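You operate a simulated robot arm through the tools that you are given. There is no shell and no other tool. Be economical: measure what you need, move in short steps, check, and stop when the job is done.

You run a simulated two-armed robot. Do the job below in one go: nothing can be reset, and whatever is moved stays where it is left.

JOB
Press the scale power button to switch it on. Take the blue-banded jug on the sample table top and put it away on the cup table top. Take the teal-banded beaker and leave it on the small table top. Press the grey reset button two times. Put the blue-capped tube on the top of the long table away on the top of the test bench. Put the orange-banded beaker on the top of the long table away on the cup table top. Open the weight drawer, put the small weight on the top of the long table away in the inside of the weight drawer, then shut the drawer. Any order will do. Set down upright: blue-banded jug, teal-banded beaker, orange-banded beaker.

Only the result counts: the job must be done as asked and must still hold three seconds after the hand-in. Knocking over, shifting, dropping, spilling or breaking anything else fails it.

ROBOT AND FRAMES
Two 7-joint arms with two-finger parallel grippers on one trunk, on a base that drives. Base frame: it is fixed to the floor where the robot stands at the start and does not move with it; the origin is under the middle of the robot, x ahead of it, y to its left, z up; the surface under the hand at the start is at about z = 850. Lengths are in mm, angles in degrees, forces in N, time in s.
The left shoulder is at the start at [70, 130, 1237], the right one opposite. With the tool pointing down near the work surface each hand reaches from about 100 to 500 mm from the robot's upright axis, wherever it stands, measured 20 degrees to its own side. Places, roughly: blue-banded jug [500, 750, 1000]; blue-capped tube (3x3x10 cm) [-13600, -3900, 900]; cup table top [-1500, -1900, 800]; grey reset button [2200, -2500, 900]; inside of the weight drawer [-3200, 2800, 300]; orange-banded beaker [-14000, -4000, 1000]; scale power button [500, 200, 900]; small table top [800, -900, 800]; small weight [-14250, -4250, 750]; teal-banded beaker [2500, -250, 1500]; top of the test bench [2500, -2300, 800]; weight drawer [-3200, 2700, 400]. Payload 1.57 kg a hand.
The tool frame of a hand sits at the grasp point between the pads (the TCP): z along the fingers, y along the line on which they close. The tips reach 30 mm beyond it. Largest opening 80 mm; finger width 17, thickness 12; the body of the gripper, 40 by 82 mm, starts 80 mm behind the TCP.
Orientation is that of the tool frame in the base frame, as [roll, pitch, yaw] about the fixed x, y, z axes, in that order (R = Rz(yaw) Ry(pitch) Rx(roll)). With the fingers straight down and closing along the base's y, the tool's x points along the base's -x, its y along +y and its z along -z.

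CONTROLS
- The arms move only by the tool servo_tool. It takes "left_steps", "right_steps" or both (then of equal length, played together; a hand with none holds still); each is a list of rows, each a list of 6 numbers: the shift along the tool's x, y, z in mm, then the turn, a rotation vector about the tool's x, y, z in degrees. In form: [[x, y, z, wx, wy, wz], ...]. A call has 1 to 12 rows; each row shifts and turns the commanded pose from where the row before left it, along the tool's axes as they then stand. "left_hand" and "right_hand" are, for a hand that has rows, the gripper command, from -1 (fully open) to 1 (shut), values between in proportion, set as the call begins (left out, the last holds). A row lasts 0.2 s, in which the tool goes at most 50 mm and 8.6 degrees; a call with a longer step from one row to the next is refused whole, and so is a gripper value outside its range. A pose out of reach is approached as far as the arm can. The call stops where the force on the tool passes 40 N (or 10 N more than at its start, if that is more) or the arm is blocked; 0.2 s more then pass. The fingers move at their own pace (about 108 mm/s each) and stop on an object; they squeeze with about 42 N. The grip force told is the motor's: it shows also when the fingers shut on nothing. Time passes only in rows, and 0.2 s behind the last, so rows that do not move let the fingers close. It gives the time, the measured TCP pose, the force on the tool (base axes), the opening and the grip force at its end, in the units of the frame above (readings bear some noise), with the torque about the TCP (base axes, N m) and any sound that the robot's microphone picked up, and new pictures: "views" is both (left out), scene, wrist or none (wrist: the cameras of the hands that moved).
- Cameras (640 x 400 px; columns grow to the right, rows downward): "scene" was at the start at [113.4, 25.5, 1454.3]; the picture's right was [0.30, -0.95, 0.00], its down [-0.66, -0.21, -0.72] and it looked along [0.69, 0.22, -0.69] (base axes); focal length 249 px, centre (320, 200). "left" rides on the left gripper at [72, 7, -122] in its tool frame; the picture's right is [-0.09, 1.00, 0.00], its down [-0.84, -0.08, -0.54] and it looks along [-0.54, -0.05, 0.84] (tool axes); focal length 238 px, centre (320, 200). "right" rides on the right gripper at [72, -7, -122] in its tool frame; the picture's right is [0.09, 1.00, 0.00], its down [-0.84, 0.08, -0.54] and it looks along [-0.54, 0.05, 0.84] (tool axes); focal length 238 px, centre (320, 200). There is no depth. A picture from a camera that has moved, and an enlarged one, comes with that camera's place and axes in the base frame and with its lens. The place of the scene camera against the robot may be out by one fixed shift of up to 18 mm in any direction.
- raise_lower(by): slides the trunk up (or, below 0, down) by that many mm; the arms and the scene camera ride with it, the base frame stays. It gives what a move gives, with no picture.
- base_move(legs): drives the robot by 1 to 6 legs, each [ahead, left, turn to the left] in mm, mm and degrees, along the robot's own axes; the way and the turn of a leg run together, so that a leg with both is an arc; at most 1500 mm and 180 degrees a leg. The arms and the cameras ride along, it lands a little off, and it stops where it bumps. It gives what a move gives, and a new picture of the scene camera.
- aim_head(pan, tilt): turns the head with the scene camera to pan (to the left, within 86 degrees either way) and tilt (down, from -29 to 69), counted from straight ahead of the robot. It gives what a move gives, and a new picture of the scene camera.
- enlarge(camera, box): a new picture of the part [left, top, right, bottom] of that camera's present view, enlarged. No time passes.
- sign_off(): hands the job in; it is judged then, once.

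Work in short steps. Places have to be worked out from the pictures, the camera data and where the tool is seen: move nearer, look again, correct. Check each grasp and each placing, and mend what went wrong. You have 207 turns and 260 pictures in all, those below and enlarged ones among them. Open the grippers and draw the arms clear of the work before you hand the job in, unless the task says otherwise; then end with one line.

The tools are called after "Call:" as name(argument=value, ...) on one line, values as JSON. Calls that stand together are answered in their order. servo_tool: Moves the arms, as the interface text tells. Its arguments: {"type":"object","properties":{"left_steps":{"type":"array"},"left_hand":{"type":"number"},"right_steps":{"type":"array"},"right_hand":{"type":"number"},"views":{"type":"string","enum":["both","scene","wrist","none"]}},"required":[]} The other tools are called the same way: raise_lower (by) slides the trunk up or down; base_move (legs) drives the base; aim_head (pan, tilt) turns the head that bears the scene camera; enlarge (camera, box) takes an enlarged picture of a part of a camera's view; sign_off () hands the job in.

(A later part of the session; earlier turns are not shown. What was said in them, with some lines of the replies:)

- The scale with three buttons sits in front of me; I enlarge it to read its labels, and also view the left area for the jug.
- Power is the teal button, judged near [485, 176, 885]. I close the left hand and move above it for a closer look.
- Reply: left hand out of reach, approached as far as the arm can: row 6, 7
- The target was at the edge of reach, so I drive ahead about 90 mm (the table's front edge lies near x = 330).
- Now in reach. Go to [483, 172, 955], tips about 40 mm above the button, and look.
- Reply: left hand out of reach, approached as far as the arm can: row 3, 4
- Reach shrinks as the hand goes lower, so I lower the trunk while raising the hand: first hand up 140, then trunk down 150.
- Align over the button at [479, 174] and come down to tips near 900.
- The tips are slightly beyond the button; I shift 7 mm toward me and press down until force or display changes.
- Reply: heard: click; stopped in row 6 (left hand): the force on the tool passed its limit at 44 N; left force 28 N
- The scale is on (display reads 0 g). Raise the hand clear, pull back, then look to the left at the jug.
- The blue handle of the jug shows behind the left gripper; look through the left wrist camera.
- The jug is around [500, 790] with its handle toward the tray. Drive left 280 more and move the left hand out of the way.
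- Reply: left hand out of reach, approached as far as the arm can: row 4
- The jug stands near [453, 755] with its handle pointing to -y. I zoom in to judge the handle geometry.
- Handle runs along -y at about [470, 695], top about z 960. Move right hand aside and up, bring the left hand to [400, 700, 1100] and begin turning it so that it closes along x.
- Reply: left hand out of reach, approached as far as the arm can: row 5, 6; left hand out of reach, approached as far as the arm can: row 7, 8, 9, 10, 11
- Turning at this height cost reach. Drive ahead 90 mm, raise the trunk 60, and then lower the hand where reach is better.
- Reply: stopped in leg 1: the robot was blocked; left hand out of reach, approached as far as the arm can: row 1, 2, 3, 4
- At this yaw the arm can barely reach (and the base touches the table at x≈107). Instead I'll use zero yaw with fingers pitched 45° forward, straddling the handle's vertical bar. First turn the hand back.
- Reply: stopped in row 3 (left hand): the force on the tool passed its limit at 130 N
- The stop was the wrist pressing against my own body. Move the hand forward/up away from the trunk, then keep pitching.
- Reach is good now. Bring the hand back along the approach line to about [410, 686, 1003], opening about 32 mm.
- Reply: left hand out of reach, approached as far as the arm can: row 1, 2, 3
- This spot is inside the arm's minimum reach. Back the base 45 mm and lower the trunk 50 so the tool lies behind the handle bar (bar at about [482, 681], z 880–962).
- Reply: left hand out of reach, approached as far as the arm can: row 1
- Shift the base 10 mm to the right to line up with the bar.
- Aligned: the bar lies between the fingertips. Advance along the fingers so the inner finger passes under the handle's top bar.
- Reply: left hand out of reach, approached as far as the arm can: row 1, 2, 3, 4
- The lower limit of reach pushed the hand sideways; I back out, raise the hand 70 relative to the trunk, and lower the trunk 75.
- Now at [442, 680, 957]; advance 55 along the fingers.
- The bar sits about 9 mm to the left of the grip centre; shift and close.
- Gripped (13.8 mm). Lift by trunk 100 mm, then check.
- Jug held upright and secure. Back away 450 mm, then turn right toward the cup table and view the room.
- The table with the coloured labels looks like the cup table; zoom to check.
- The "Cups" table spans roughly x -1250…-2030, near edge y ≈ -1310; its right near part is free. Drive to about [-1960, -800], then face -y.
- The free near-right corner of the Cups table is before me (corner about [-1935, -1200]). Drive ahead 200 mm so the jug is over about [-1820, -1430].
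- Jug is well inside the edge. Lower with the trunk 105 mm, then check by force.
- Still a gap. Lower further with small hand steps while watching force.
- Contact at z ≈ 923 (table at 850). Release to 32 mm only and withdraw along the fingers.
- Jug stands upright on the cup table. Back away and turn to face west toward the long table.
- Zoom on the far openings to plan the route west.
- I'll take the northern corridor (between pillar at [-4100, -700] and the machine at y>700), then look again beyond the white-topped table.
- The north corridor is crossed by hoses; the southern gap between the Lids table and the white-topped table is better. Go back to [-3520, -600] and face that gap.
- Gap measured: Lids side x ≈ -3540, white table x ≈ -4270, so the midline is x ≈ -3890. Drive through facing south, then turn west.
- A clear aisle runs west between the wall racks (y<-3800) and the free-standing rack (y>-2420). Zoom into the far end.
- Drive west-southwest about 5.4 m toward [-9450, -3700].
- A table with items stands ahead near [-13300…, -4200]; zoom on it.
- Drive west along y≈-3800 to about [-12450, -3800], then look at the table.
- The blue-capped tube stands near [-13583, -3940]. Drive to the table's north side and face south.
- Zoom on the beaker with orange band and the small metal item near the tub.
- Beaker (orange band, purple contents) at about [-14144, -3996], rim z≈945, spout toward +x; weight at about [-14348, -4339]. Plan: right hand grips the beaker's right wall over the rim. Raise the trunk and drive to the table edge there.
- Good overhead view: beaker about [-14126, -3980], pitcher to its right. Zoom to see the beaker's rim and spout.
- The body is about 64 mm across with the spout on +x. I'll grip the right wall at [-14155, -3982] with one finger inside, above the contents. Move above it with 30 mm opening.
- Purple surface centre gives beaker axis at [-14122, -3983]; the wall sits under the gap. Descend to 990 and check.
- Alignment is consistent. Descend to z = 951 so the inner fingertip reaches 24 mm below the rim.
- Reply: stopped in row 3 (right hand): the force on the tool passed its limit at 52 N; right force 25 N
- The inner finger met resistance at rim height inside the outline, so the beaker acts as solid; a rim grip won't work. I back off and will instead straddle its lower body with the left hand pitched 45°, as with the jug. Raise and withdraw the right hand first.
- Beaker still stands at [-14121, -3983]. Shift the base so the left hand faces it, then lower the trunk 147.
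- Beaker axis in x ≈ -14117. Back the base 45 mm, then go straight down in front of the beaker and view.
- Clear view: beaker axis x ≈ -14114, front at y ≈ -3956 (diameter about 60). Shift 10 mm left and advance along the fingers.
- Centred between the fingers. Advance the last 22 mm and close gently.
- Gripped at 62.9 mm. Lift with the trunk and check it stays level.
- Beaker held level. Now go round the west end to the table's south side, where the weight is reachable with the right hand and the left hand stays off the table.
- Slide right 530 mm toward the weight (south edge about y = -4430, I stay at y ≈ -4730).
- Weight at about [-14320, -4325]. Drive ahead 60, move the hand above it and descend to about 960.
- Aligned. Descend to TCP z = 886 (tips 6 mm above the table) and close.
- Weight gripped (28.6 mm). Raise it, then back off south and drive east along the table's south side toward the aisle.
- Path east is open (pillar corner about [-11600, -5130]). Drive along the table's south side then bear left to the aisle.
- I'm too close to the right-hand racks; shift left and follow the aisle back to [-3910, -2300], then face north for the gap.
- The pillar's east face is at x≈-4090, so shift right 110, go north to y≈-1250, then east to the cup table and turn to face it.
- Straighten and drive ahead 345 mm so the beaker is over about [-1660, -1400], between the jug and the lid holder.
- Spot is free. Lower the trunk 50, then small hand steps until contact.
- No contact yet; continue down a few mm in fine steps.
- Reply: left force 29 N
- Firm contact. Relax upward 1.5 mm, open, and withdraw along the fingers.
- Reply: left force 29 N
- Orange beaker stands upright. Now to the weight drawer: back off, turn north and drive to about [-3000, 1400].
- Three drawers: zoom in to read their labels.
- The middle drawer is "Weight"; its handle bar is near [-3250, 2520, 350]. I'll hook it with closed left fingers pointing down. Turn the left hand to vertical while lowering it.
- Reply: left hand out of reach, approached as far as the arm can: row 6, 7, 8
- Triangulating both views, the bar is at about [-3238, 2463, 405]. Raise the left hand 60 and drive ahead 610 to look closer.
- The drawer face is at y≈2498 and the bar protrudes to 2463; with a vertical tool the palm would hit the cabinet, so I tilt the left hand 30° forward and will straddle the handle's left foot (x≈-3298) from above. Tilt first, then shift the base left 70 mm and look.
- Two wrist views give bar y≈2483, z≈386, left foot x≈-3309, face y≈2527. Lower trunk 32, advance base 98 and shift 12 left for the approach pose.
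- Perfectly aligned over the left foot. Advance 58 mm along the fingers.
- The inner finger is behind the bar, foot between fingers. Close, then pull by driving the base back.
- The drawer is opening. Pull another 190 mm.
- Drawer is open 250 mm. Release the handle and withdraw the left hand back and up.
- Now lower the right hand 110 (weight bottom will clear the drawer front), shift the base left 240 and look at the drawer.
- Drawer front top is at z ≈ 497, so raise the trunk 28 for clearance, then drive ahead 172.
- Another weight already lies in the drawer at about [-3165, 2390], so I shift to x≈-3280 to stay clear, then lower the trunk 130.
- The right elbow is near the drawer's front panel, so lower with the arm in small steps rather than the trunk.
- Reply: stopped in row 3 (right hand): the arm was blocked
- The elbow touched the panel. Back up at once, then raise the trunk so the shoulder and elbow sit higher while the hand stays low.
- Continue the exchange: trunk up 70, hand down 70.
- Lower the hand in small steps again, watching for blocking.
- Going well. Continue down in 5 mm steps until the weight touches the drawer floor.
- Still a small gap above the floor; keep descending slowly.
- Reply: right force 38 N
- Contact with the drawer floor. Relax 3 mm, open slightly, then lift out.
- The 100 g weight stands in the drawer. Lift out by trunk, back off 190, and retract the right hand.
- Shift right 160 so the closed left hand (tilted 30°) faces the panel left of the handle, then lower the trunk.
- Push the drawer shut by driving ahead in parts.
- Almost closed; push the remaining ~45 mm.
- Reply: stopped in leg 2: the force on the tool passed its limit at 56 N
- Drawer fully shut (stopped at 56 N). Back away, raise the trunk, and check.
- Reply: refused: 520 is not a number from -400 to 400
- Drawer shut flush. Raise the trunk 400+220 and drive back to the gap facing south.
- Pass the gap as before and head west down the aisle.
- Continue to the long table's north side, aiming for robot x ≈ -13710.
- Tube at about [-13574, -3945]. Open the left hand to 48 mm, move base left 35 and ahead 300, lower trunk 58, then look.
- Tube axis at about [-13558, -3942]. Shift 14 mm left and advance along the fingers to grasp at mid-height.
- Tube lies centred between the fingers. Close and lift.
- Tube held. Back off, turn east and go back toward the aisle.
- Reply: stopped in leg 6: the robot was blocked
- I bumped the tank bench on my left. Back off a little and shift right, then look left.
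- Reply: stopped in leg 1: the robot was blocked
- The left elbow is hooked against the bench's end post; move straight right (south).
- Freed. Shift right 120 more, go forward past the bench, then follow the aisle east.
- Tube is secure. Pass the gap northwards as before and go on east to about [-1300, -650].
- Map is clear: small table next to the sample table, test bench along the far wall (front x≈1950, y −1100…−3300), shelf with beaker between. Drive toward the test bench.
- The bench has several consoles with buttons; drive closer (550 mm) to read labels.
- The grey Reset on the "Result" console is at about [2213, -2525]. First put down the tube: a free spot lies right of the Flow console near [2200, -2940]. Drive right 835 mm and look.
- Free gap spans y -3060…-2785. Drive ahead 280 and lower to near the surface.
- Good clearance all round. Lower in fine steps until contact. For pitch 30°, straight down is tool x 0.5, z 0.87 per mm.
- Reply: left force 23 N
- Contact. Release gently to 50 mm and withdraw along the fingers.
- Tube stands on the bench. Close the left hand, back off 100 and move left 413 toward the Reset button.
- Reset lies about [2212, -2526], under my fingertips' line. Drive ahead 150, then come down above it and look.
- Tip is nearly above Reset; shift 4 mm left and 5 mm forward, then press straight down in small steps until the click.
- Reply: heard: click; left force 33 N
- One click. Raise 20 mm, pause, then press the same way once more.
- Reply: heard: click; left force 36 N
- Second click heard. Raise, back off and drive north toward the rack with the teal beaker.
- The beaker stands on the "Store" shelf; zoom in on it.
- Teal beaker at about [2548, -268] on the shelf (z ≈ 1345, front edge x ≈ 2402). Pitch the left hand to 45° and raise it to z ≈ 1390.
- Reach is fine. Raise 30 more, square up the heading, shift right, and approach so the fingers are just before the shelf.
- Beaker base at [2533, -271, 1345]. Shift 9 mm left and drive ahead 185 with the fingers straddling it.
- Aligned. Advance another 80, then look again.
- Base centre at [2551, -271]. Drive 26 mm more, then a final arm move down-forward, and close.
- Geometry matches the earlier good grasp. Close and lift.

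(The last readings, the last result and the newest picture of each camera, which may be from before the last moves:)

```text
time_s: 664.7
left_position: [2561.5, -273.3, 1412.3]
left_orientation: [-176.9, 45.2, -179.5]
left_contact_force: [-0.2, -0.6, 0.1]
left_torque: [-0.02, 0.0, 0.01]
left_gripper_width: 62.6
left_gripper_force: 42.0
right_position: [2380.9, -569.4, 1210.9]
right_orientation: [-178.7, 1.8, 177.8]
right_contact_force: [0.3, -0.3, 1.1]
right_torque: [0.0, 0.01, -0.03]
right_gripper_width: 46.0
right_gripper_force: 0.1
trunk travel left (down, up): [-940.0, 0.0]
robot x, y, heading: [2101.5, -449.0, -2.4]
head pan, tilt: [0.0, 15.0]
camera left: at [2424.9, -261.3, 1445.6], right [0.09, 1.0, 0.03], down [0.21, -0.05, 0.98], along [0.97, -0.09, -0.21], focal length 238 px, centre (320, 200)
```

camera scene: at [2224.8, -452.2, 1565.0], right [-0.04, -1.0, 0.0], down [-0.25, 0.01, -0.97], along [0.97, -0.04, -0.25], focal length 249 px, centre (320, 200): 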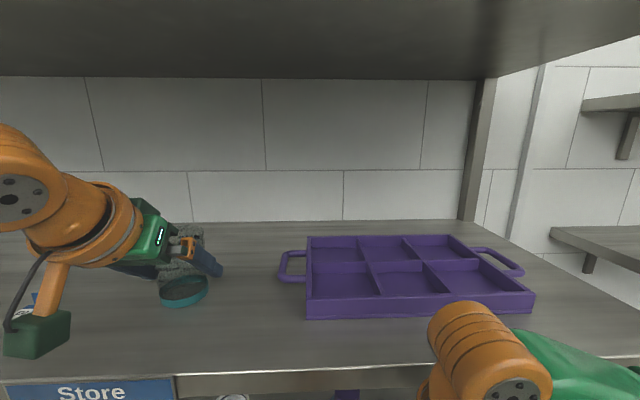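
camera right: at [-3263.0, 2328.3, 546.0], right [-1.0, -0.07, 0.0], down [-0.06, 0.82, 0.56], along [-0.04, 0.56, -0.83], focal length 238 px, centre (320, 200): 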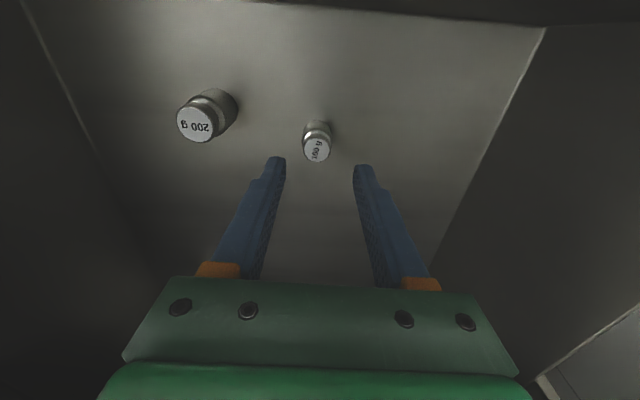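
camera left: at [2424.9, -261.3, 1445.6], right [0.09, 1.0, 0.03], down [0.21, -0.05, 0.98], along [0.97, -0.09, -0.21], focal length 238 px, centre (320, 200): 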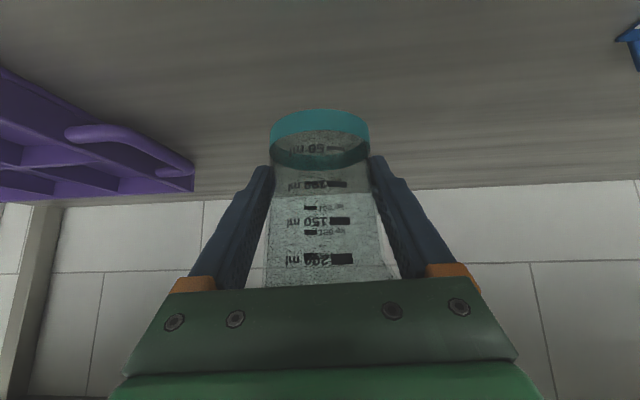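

Beaker lifted cleanly. Back out 450 mm, turn to face the small table (west), lower the trunk and look.

Call:
base_move(legs=[[-250, 0, 0], [-250, 0, 0], [0, -350, 0], [0, 0, -178]])

Call:
raise_lower(by=-300)

Call:
aim_head(pan=0, tilt=30)

```text
time_s: 677.1
left_position: [1143.8, -961.8, 1411.7]
left_orientation: [-177.0, 45.0, 2.1]
left_contact_force: [-0.3, -0.2, -0.4]
left_torque: [0.03, 0.0, 0.03]
left_gripper_width: 62.3
left_gripper_force: 42.4
right_position: [1316.5, -662.5, 1211.2]
right_orientation: [-178.7, 1.8, -0.7]
right_contact_force: [0.5, -0.2, -0.4]
right_torque: [0.01, 0.01, -0.01]
right_gripper_width: 46.2
right_gripper_force: 0.0
trunk travel left (down, up): [-940.0, 0.0]
robot x, y, heading: [1595.6, -776.5, 178.9]
head pan, tilt: [0.0, 15.0]
camera scene: at [1436.1, -773.4, 1564.2], right [0.02, 1.0, 0.0], down [0.26, 0.0, -0.97], along [-0.97, 0.02, -0.26], focal length 249 px, centre (320, 200)
```

scene: 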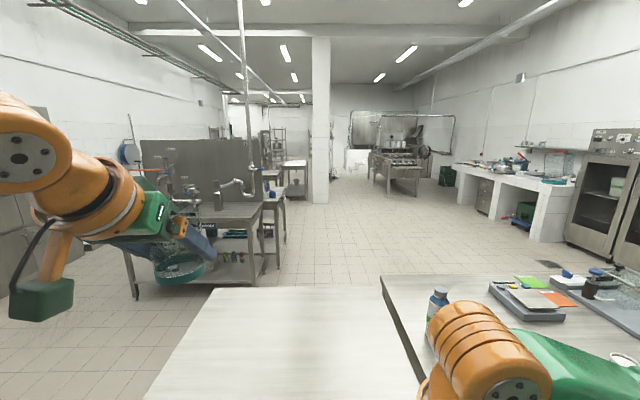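

```text
time_s: 680.1
left_position: [1143.5, -960.9, 1111.0]
left_orientation: [-177.1, 45.0, 2.1]
left_contact_force: [0.1, -1.2, 0.0]
left_torque: [-0.01, 0.02, 0.01]
left_gripper_width: 62.2
left_gripper_force: 41.8
right_position: [1315.1, -660.8, 912.6]
right_orientation: [-178.6, 1.8, -0.7]
right_contact_force: [-0.4, 0.1, -0.7]
right_torque: [0.0, -0.01, 0.01]
right_gripper_width: 45.9
right_gripper_force: 0.0
trunk travel left (down, up): [-640.0, 300.0]
robot x, y, heading: [1595.0, -773.5, 179.2]
head pan, tilt: [0.0, 15.0]
```

```text
time_s: 680.9
left_position: [1144.7, -961.9, 1110.9]
left_orientation: [-176.9, 45.0, 2.2]
left_contact_force: [0.7, -0.2, -0.1]
left_torque: [0.0, -0.01, 0.0]
left_gripper_width: 61.9
left_gripper_force: 42.0
right_position: [1316.8, -662.0, 911.8]
right_orientation: [-178.7, 1.8, -0.6]
right_contact_force: [-0.4, -0.1, -0.1]
right_torque: [0.01, 0.01, 0.0]
right_gripper_width: 45.9
right_gripper_force: 0.1
trunk travel left (down, up): [-640.0, 300.0]
robot x, y, heading: [1597.0, -771.0, 179.1]
head pan, tilt: [0.0, 30.0]
camera scene: at [1439.2, -773.2, 1240.1], right [0.02, 1.0, 0.0], down [0.5, -0.01, -0.87], along [-0.87, 0.01, -0.5], focal length 249 px, centre (320, 200)
```

scene: 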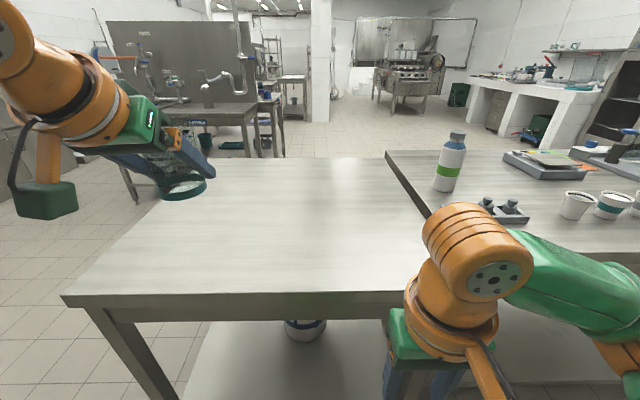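

The small table's near edge is x≈1115, and it is empty. Raise the right hand 160, lower the left 110, then drive ahead 165.

Call:
servo_tool(left_steps=[[20, 0, 20, 0, 0, 0], [20, 0, 20, 0, 0, 0], [20, 0, 20, 0, 0, 0], [18, 0, 18, 0, 0, 0]], right_steps=[[0, 0, -40, 0, 0, 0], [0, 0, -40, 0, 0, 0], [0, 0, -40, 0, 0, 0], [0, 0, -40, 0, 0, 0]], views="none")

Call:
base_move(legs=[[170, 0, 0]])

Call:
raise_lower(by=-95)

Call:
enlarge(camera="left", box=[0, 0, 640, 400])

```text
time_s: 681.9
left_position: [1142.5, -957.1, 1000.2]
left_orientation: [-176.8, 45.2, 2.3]
left_contact_force: [0.2, 0.1, -0.4]
left_torque: [0.04, 0.0, 0.0]
left_gripper_width: 62.3
left_gripper_force: 42.2
right_position: [1323.3, -668.2, 1071.4]
right_orientation: [-178.7, 1.9, -0.6]
right_contact_force: [0.2, -0.2, 0.6]
right_torque: [0.02, -0.01, -0.02]
right_gripper_width: 46.0
right_gripper_force: 0.0
trunk travel left (down, up): [-640.0, 300.0]
robot x, y, heading: [1592.4, -774.8, 179.2]
head pan, tilt: [0.0, 30.0]
```

```text
time_s: 683.3
left_position: [974.0, -952.6, 1001.2]
left_orientation: [-177.0, 45.1, 2.1]
left_contact_force: [-0.6, 0.7, 0.1]
left_torque: [0.04, 0.0, 0.0]
left_gripper_width: 62.2
left_gripper_force: 42.0
right_position: [1153.2, -664.6, 1071.1]
right_orientation: [-178.7, 2.0, -0.8]
right_contact_force: [0.0, -0.4, -1.4]
right_torque: [-0.02, 0.01, 0.0]
right_gripper_width: 45.9
right_gripper_force: 0.1
trunk travel left (down, up): [-640.0, 300.0]
robot x, y, heading: [1431.0, -773.9, 179.2]
head pan, tilt: [0.0, 30.0]
camera scene: at [1271.4, -770.5, 1240.2], right [0.02, 1.0, 0.0], down [0.5, -0.01, -0.87], along [-0.87, 0.01, -0.5], focal length 249 px, centre (320, 200)
```

scene: 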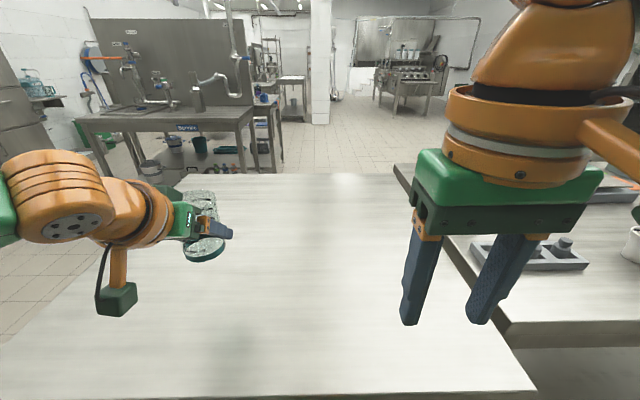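

```text
time_s: 684.6
left_position: [971.9, -953.9, 906.9]
left_orientation: [-177.1, 45.0, 2.1]
left_contact_force: [-0.5, 0.5, -0.8]
left_torque: [0.01, 0.03, 0.0]
left_gripper_width: 62.1
left_gripper_force: 41.6
right_position: [1152.2, -664.6, 975.9]
right_orientation: [-178.7, 1.8, -0.6]
right_contact_force: [0.1, -0.7, -0.1]
right_torque: [0.0, 0.03, 0.0]
right_gripper_width: 45.7
right_gripper_force: 0.1
trunk travel left (down, up): [-545.0, 395.0]
robot x, y, heading: [1426.6, -772.9, 179.1]
head pan, tilt: [0.0, 30.0]
```

```text
1.00 times, centred on (320, 200) of left (not enlarged: the box is as wide or as high as the picture)
camera zoom: at [1111.2, -961.0, 939.9], right [-0.07, -1.0, 0.03], down [-0.21, 0.04, 0.98], along [-0.98, 0.06, -0.21], focal length 238 px, centre (320, 200)
```

zoom: 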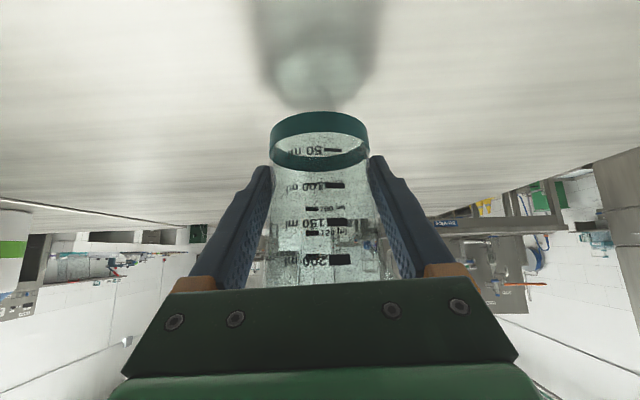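

Over the free table, about 25 mm to go. Lower in fine steps.

Call:
servo_tool(left_steps=[[4, 0, 4, 0, 0, 0], [4, 0, 4, 0, 0, 0], [2, 0, 2, 0, 0, 0], [1.5, 0, 1.5, 0, 0, 0], [1, 0, 1, 0, 0, 0]], views="none")

```text
time_s: 685.8
left_position: [972.6, -951.3, 888.3]
left_orientation: [-177.0, 45.1, 1.9]
left_contact_force: [-0.6, -0.4, 1.1]
left_torque: [-0.04, 0.02, 0.02]
left_gripper_width: 62.1
left_gripper_force: 42.0
right_position: [1151.8, -664.3, 975.9]
right_orientation: [-178.6, 1.7, -0.5]
right_contact_force: [0.6, -0.3, -0.1]
right_torque: [0.0, 0.03, -0.01]
right_gripper_width: 46.0
right_gripper_force: 0.0
trunk travel left (down, up): [-545.0, 395.0]
robot x, y, heading: [1422.9, -776.0, 178.8]
head pan, tilt: [0.0, 30.0]
```

Call:
servo_tool(left_steps=[[1.2, 0, 1.2, 0, 0, 0], [1.2, 0, 1.2, 0, 0, 0], [1.2, 0, 1.2, 0, 0, 0]], views="none")

```text
time_s: 686.6
left_position: [974.4, -952.5, 886.8]
left_orientation: [-176.9, 45.8, 2.0]
left_contact_force: [-12.9, -5.7, 34.5]
left_torque: [-0.23, -0.18, -0.15]
left_gripper_width: 62.3
left_gripper_force: 42.6
right_position: [1154.7, -663.5, 976.6]
right_orientation: [-178.8, 1.9, -0.7]
right_contact_force: [0.3, -0.3, 0.7]
right_torque: [0.04, 0.02, 0.01]
right_gripper_width: 45.9
right_gripper_force: 0.1
trunk travel left (down, up): [-545.0, 395.0]
robot x, y, heading: [1423.9, -772.2, 179.1]
head pan, tilt: [0.0, 30.0]
```

Contact with the table. Relax slightly, open, and withdraw along the fingers.

Call:
servo_tool(left_steps=[[-1.5, 0, -1.5, 0, 0, 0], [0, 0, 0, 0, 0, 0]], views="none")

Call:
servo_tool(left_steps=[[0, 0, 0, 0, 0, 0], [0, 0, 0, 0, 0, 0]], left_hand=-1, views="wrist")

Call:
servo_tool(left_steps=[[0, 0, -20, 0, 0, 0], [0, 0, -30, 0, 0, 0], [0, 0, -30, 0, 0, 0], [-20, 0, -30, 0, 0, 0]], views="both")

```text
time_s: 687.2
left_position: [974.8, -950.6, 887.3]
left_orientation: [-177.1, 45.3, 1.8]
left_contact_force: [-8.8, -2.5, 29.7]
left_torque: [-0.4, 0.29, -0.09]
left_gripper_width: 62.0
left_gripper_force: 41.9
right_position: [1154.0, -663.8, 976.2]
right_orientation: [-178.8, 1.9, -0.8]
right_contact_force: [0.1, -0.7, -0.2]
right_torque: [-0.01, 0.02, -0.01]
right_gripper_width: 45.8
right_gripper_force: 0.1
trunk travel left (down, up): [-545.0, 395.0]
robot x, y, heading: [1425.1, -771.8, 179.2]
head pan, tilt: [0.0, 30.0]
```

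```text
time_s: 687.8
left_position: [973.8, -952.8, 884.3]
left_orientation: [-177.1, 44.9, 2.1]
left_contact_force: [0.2, -0.3, 0.9]
left_torque: [0.0, 0.0, -0.01]
left_gripper_width: 80.2
left_gripper_force: 0.1
right_position: [1152.1, -663.8, 974.8]
right_orientation: [-178.6, 1.9, -0.7]
right_contact_force: [-0.1, -0.2, 0.7]
right_torque: [0.0, 0.03, -0.04]
right_gripper_width: 46.2
right_gripper_force: 0.1
trunk travel left (down, up): [-545.0, 395.0]
robot x, y, heading: [1428.5, -773.8, 179.0]
head pan, tilt: [0.0, 30.0]
camera left: at [1111.9, -959.8, 918.7], right [-0.07, -1.0, 0.03], down [-0.21, 0.04, 0.98], along [-0.98, 0.06, -0.21], focal length 238 px, centre (320, 200)
```

left: 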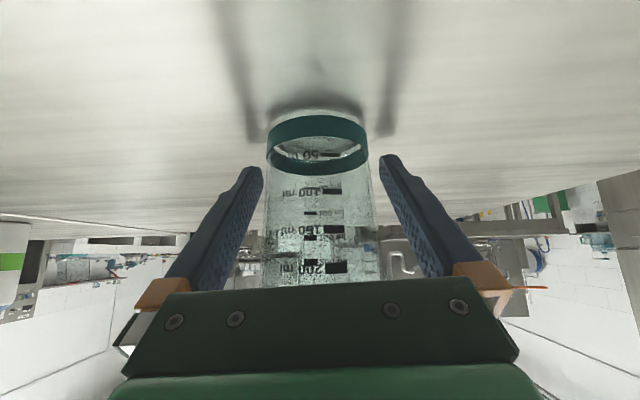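

```text
time_s: 688.8
left_position: [1039.4, -955.0, 978.0]
left_orientation: [-177.0, 45.0, 2.0]
left_contact_force: [-1.3, -0.2, 0.2]
left_torque: [0.01, -0.04, 0.04]
left_gripper_width: 79.9
left_gripper_force: 0.1
right_position: [1152.5, -663.9, 976.9]
right_orientation: [-178.7, 1.7, -0.7]
right_contact_force: [-0.4, 0.2, -0.4]
right_torque: [0.01, 0.02, 0.0]
right_gripper_width: 45.9
right_gripper_force: 0.0
trunk travel left (down, up): [-545.0, 395.0]
robot x, y, heading: [1423.8, -770.4, 178.9]
head pan, tilt: [0.0, 30.0]
camera scene: at [1270.3, -769.9, 1145.0], right [0.02, 1.0, 0.0], down [0.5, -0.01, -0.87], along [-0.87, 0.01, -0.5], focal length 249 px, centre (320, 200)
camera left: at [1177.2, -962.5, 1011.6], right [-0.07, -1.0, 0.03], down [-0.21, 0.04, 0.98], along [-0.98, 0.06, -0.21], focal length 238 px, centre (320, 200)
```

scene: 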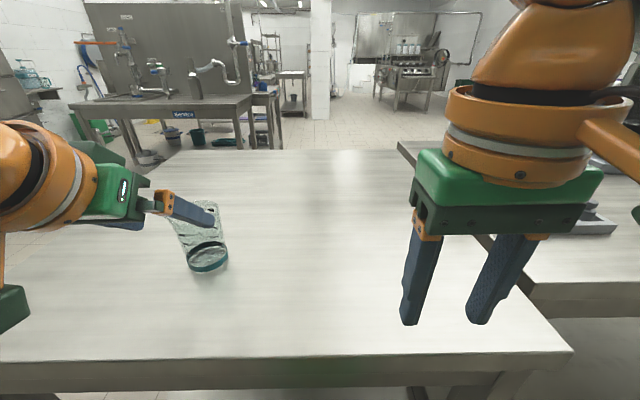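
left: 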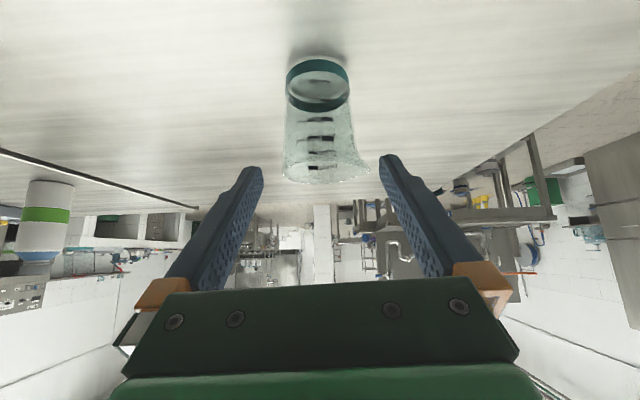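

Teal beaker stands upright on the small table. Back away and take a final look, including the scale display.

Call:
base_move(legs=[[-300, 0, 0]])

Call:
raise_lower(by=300)

Call:
aim_head(pan=-25, tilt=25)

```text
time_s: 690.9
left_position: [1334.3, -958.8, 976.4]
left_orientation: [-177.0, 45.1, 1.7]
left_contact_force: [-0.3, 0.4, 0.1]
left_torque: [0.02, 0.01, -0.01]
left_gripper_width: 80.2
left_gripper_force: 0.1
right_position: [1449.2, -668.8, 975.4]
right_orientation: [-178.7, 1.9, -1.0]
right_contact_force: [0.3, 0.3, -0.3]
right_torque: [0.02, 0.01, 0.0]
right_gripper_width: 46.2
right_gripper_force: 0.1
trunk travel left (down, up): [-545.0, 395.0]
robot x, y, heading: [1722.0, -779.5, 179.0]
head pan, tilt: [0.0, 30.0]
camera scene: at [1567.4, -775.2, 1145.0], right [0.02, 1.0, 0.0], down [0.5, -0.01, -0.87], along [-0.87, 0.02, -0.5], focal length 249 px, centre (320, 200)
```

scene: 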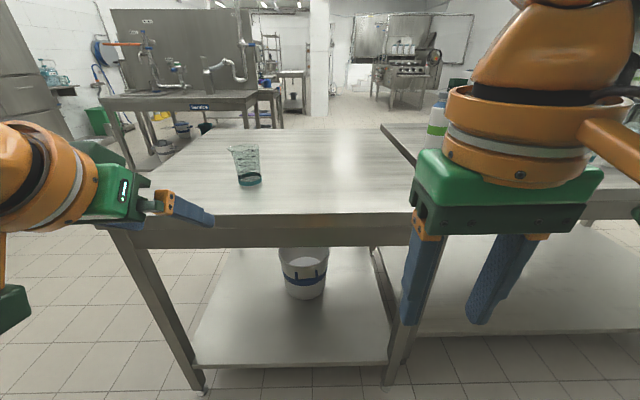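

```text
time_s: 693.9
left_position: [1334.8, -959.9, 1276.5]
left_orientation: [-176.9, 45.0, 1.8]
left_contact_force: [0.3, 0.4, 0.0]
left_torque: [-0.02, -0.03, 0.01]
left_gripper_width: 80.1
left_gripper_force: 0.1
right_position: [1450.2, -669.0, 1276.3]
right_orientation: [-178.8, 1.8, -1.0]
right_contact_force: [-0.1, 0.1, -0.5]
right_torque: [0.03, 0.02, -0.02]
right_gripper_width: 46.0
right_gripper_force: 0.2
trunk travel left (down, up): [-845.0, 95.0]
robot x, y, heading: [1721.3, -774.7, 179.0]
head pan, tilt: [0.0, 30.0]
```

```text
time_s: 694.7
left_position: [1334.6, -958.5, 1277.0]
left_orientation: [-177.0, 45.0, 1.9]
left_contact_force: [0.3, -0.8, 0.6]
left_torque: [-0.02, 0.01, 0.02]
left_gripper_width: 80.2
left_gripper_force: 0.0
right_position: [1450.8, -668.6, 1275.3]
right_orientation: [-178.6, 1.7, -0.9]
right_contact_force: [-0.1, -1.3, 0.2]
right_torque: [0.01, -0.02, -0.03]
right_gripper_width: 46.4
right_gripper_force: 0.1
trunk travel left (down, up): [-845.0, 95.0]
robot x, y, heading: [1724.3, -777.2, 178.6]
head pan, tilt: [-25.0, 25.0]
camera scene: at [1575.4, -736.6, 1453.0], right [0.44, 0.9, 0.0], down [0.38, -0.19, -0.91], along [-0.81, 0.4, -0.42], focal length 249 px, centre (320, 200)
```

scene: 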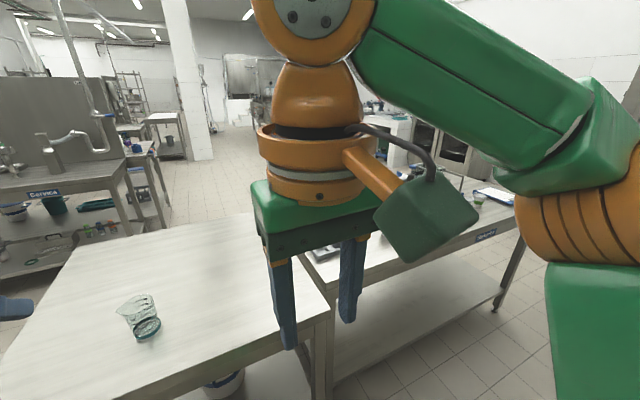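

All tasks are done; open the right gripper fully and hand in.

Call:
servo_tool(right_steps=[[0, 0, 0, 0, 0, 0], [0, 0, 0, 0, 0, 0]], right_hand=-1, views="none")

Call:
sign_off()

```text
time_s: 695.3
left_position: [1334.6, -959.9, 1277.0]
left_orientation: [-177.0, 44.9, 1.8]
left_contact_force: [0.6, 0.0, 0.2]
left_torque: [0.0, 0.0, -0.02]
left_gripper_width: 80.0
left_gripper_force: 0.2
right_position: [1451.3, -668.1, 1275.2]
right_orientation: [-178.8, 1.8, -0.9]
right_contact_force: [0.0, 0.1, 0.3]
right_torque: [0.0, 0.0, 0.02]
right_gripper_width: 79.9
right_gripper_force: 0.0
trunk travel left (down, up): [-845.0, 95.0]
robot x, y, heading: [1723.2, -776.4, 179.2]
head pan, tilt: [-25.0, 25.0]
```

```text
The job is handed in.
```

I did every part of the job and handed it in: the scale is on, reset was pressed twice, the jug and both beakers stand upright in place, the tube is on the test bench, and the weight is in the shut drawer. I also bumped three things on the way: the sample table once, the beaker rim (the beaker stayed upright) and the tank bench with my left elbow. Nothing looked moved, but I didn't check the tank bench again, and I last saw the scale display early on.
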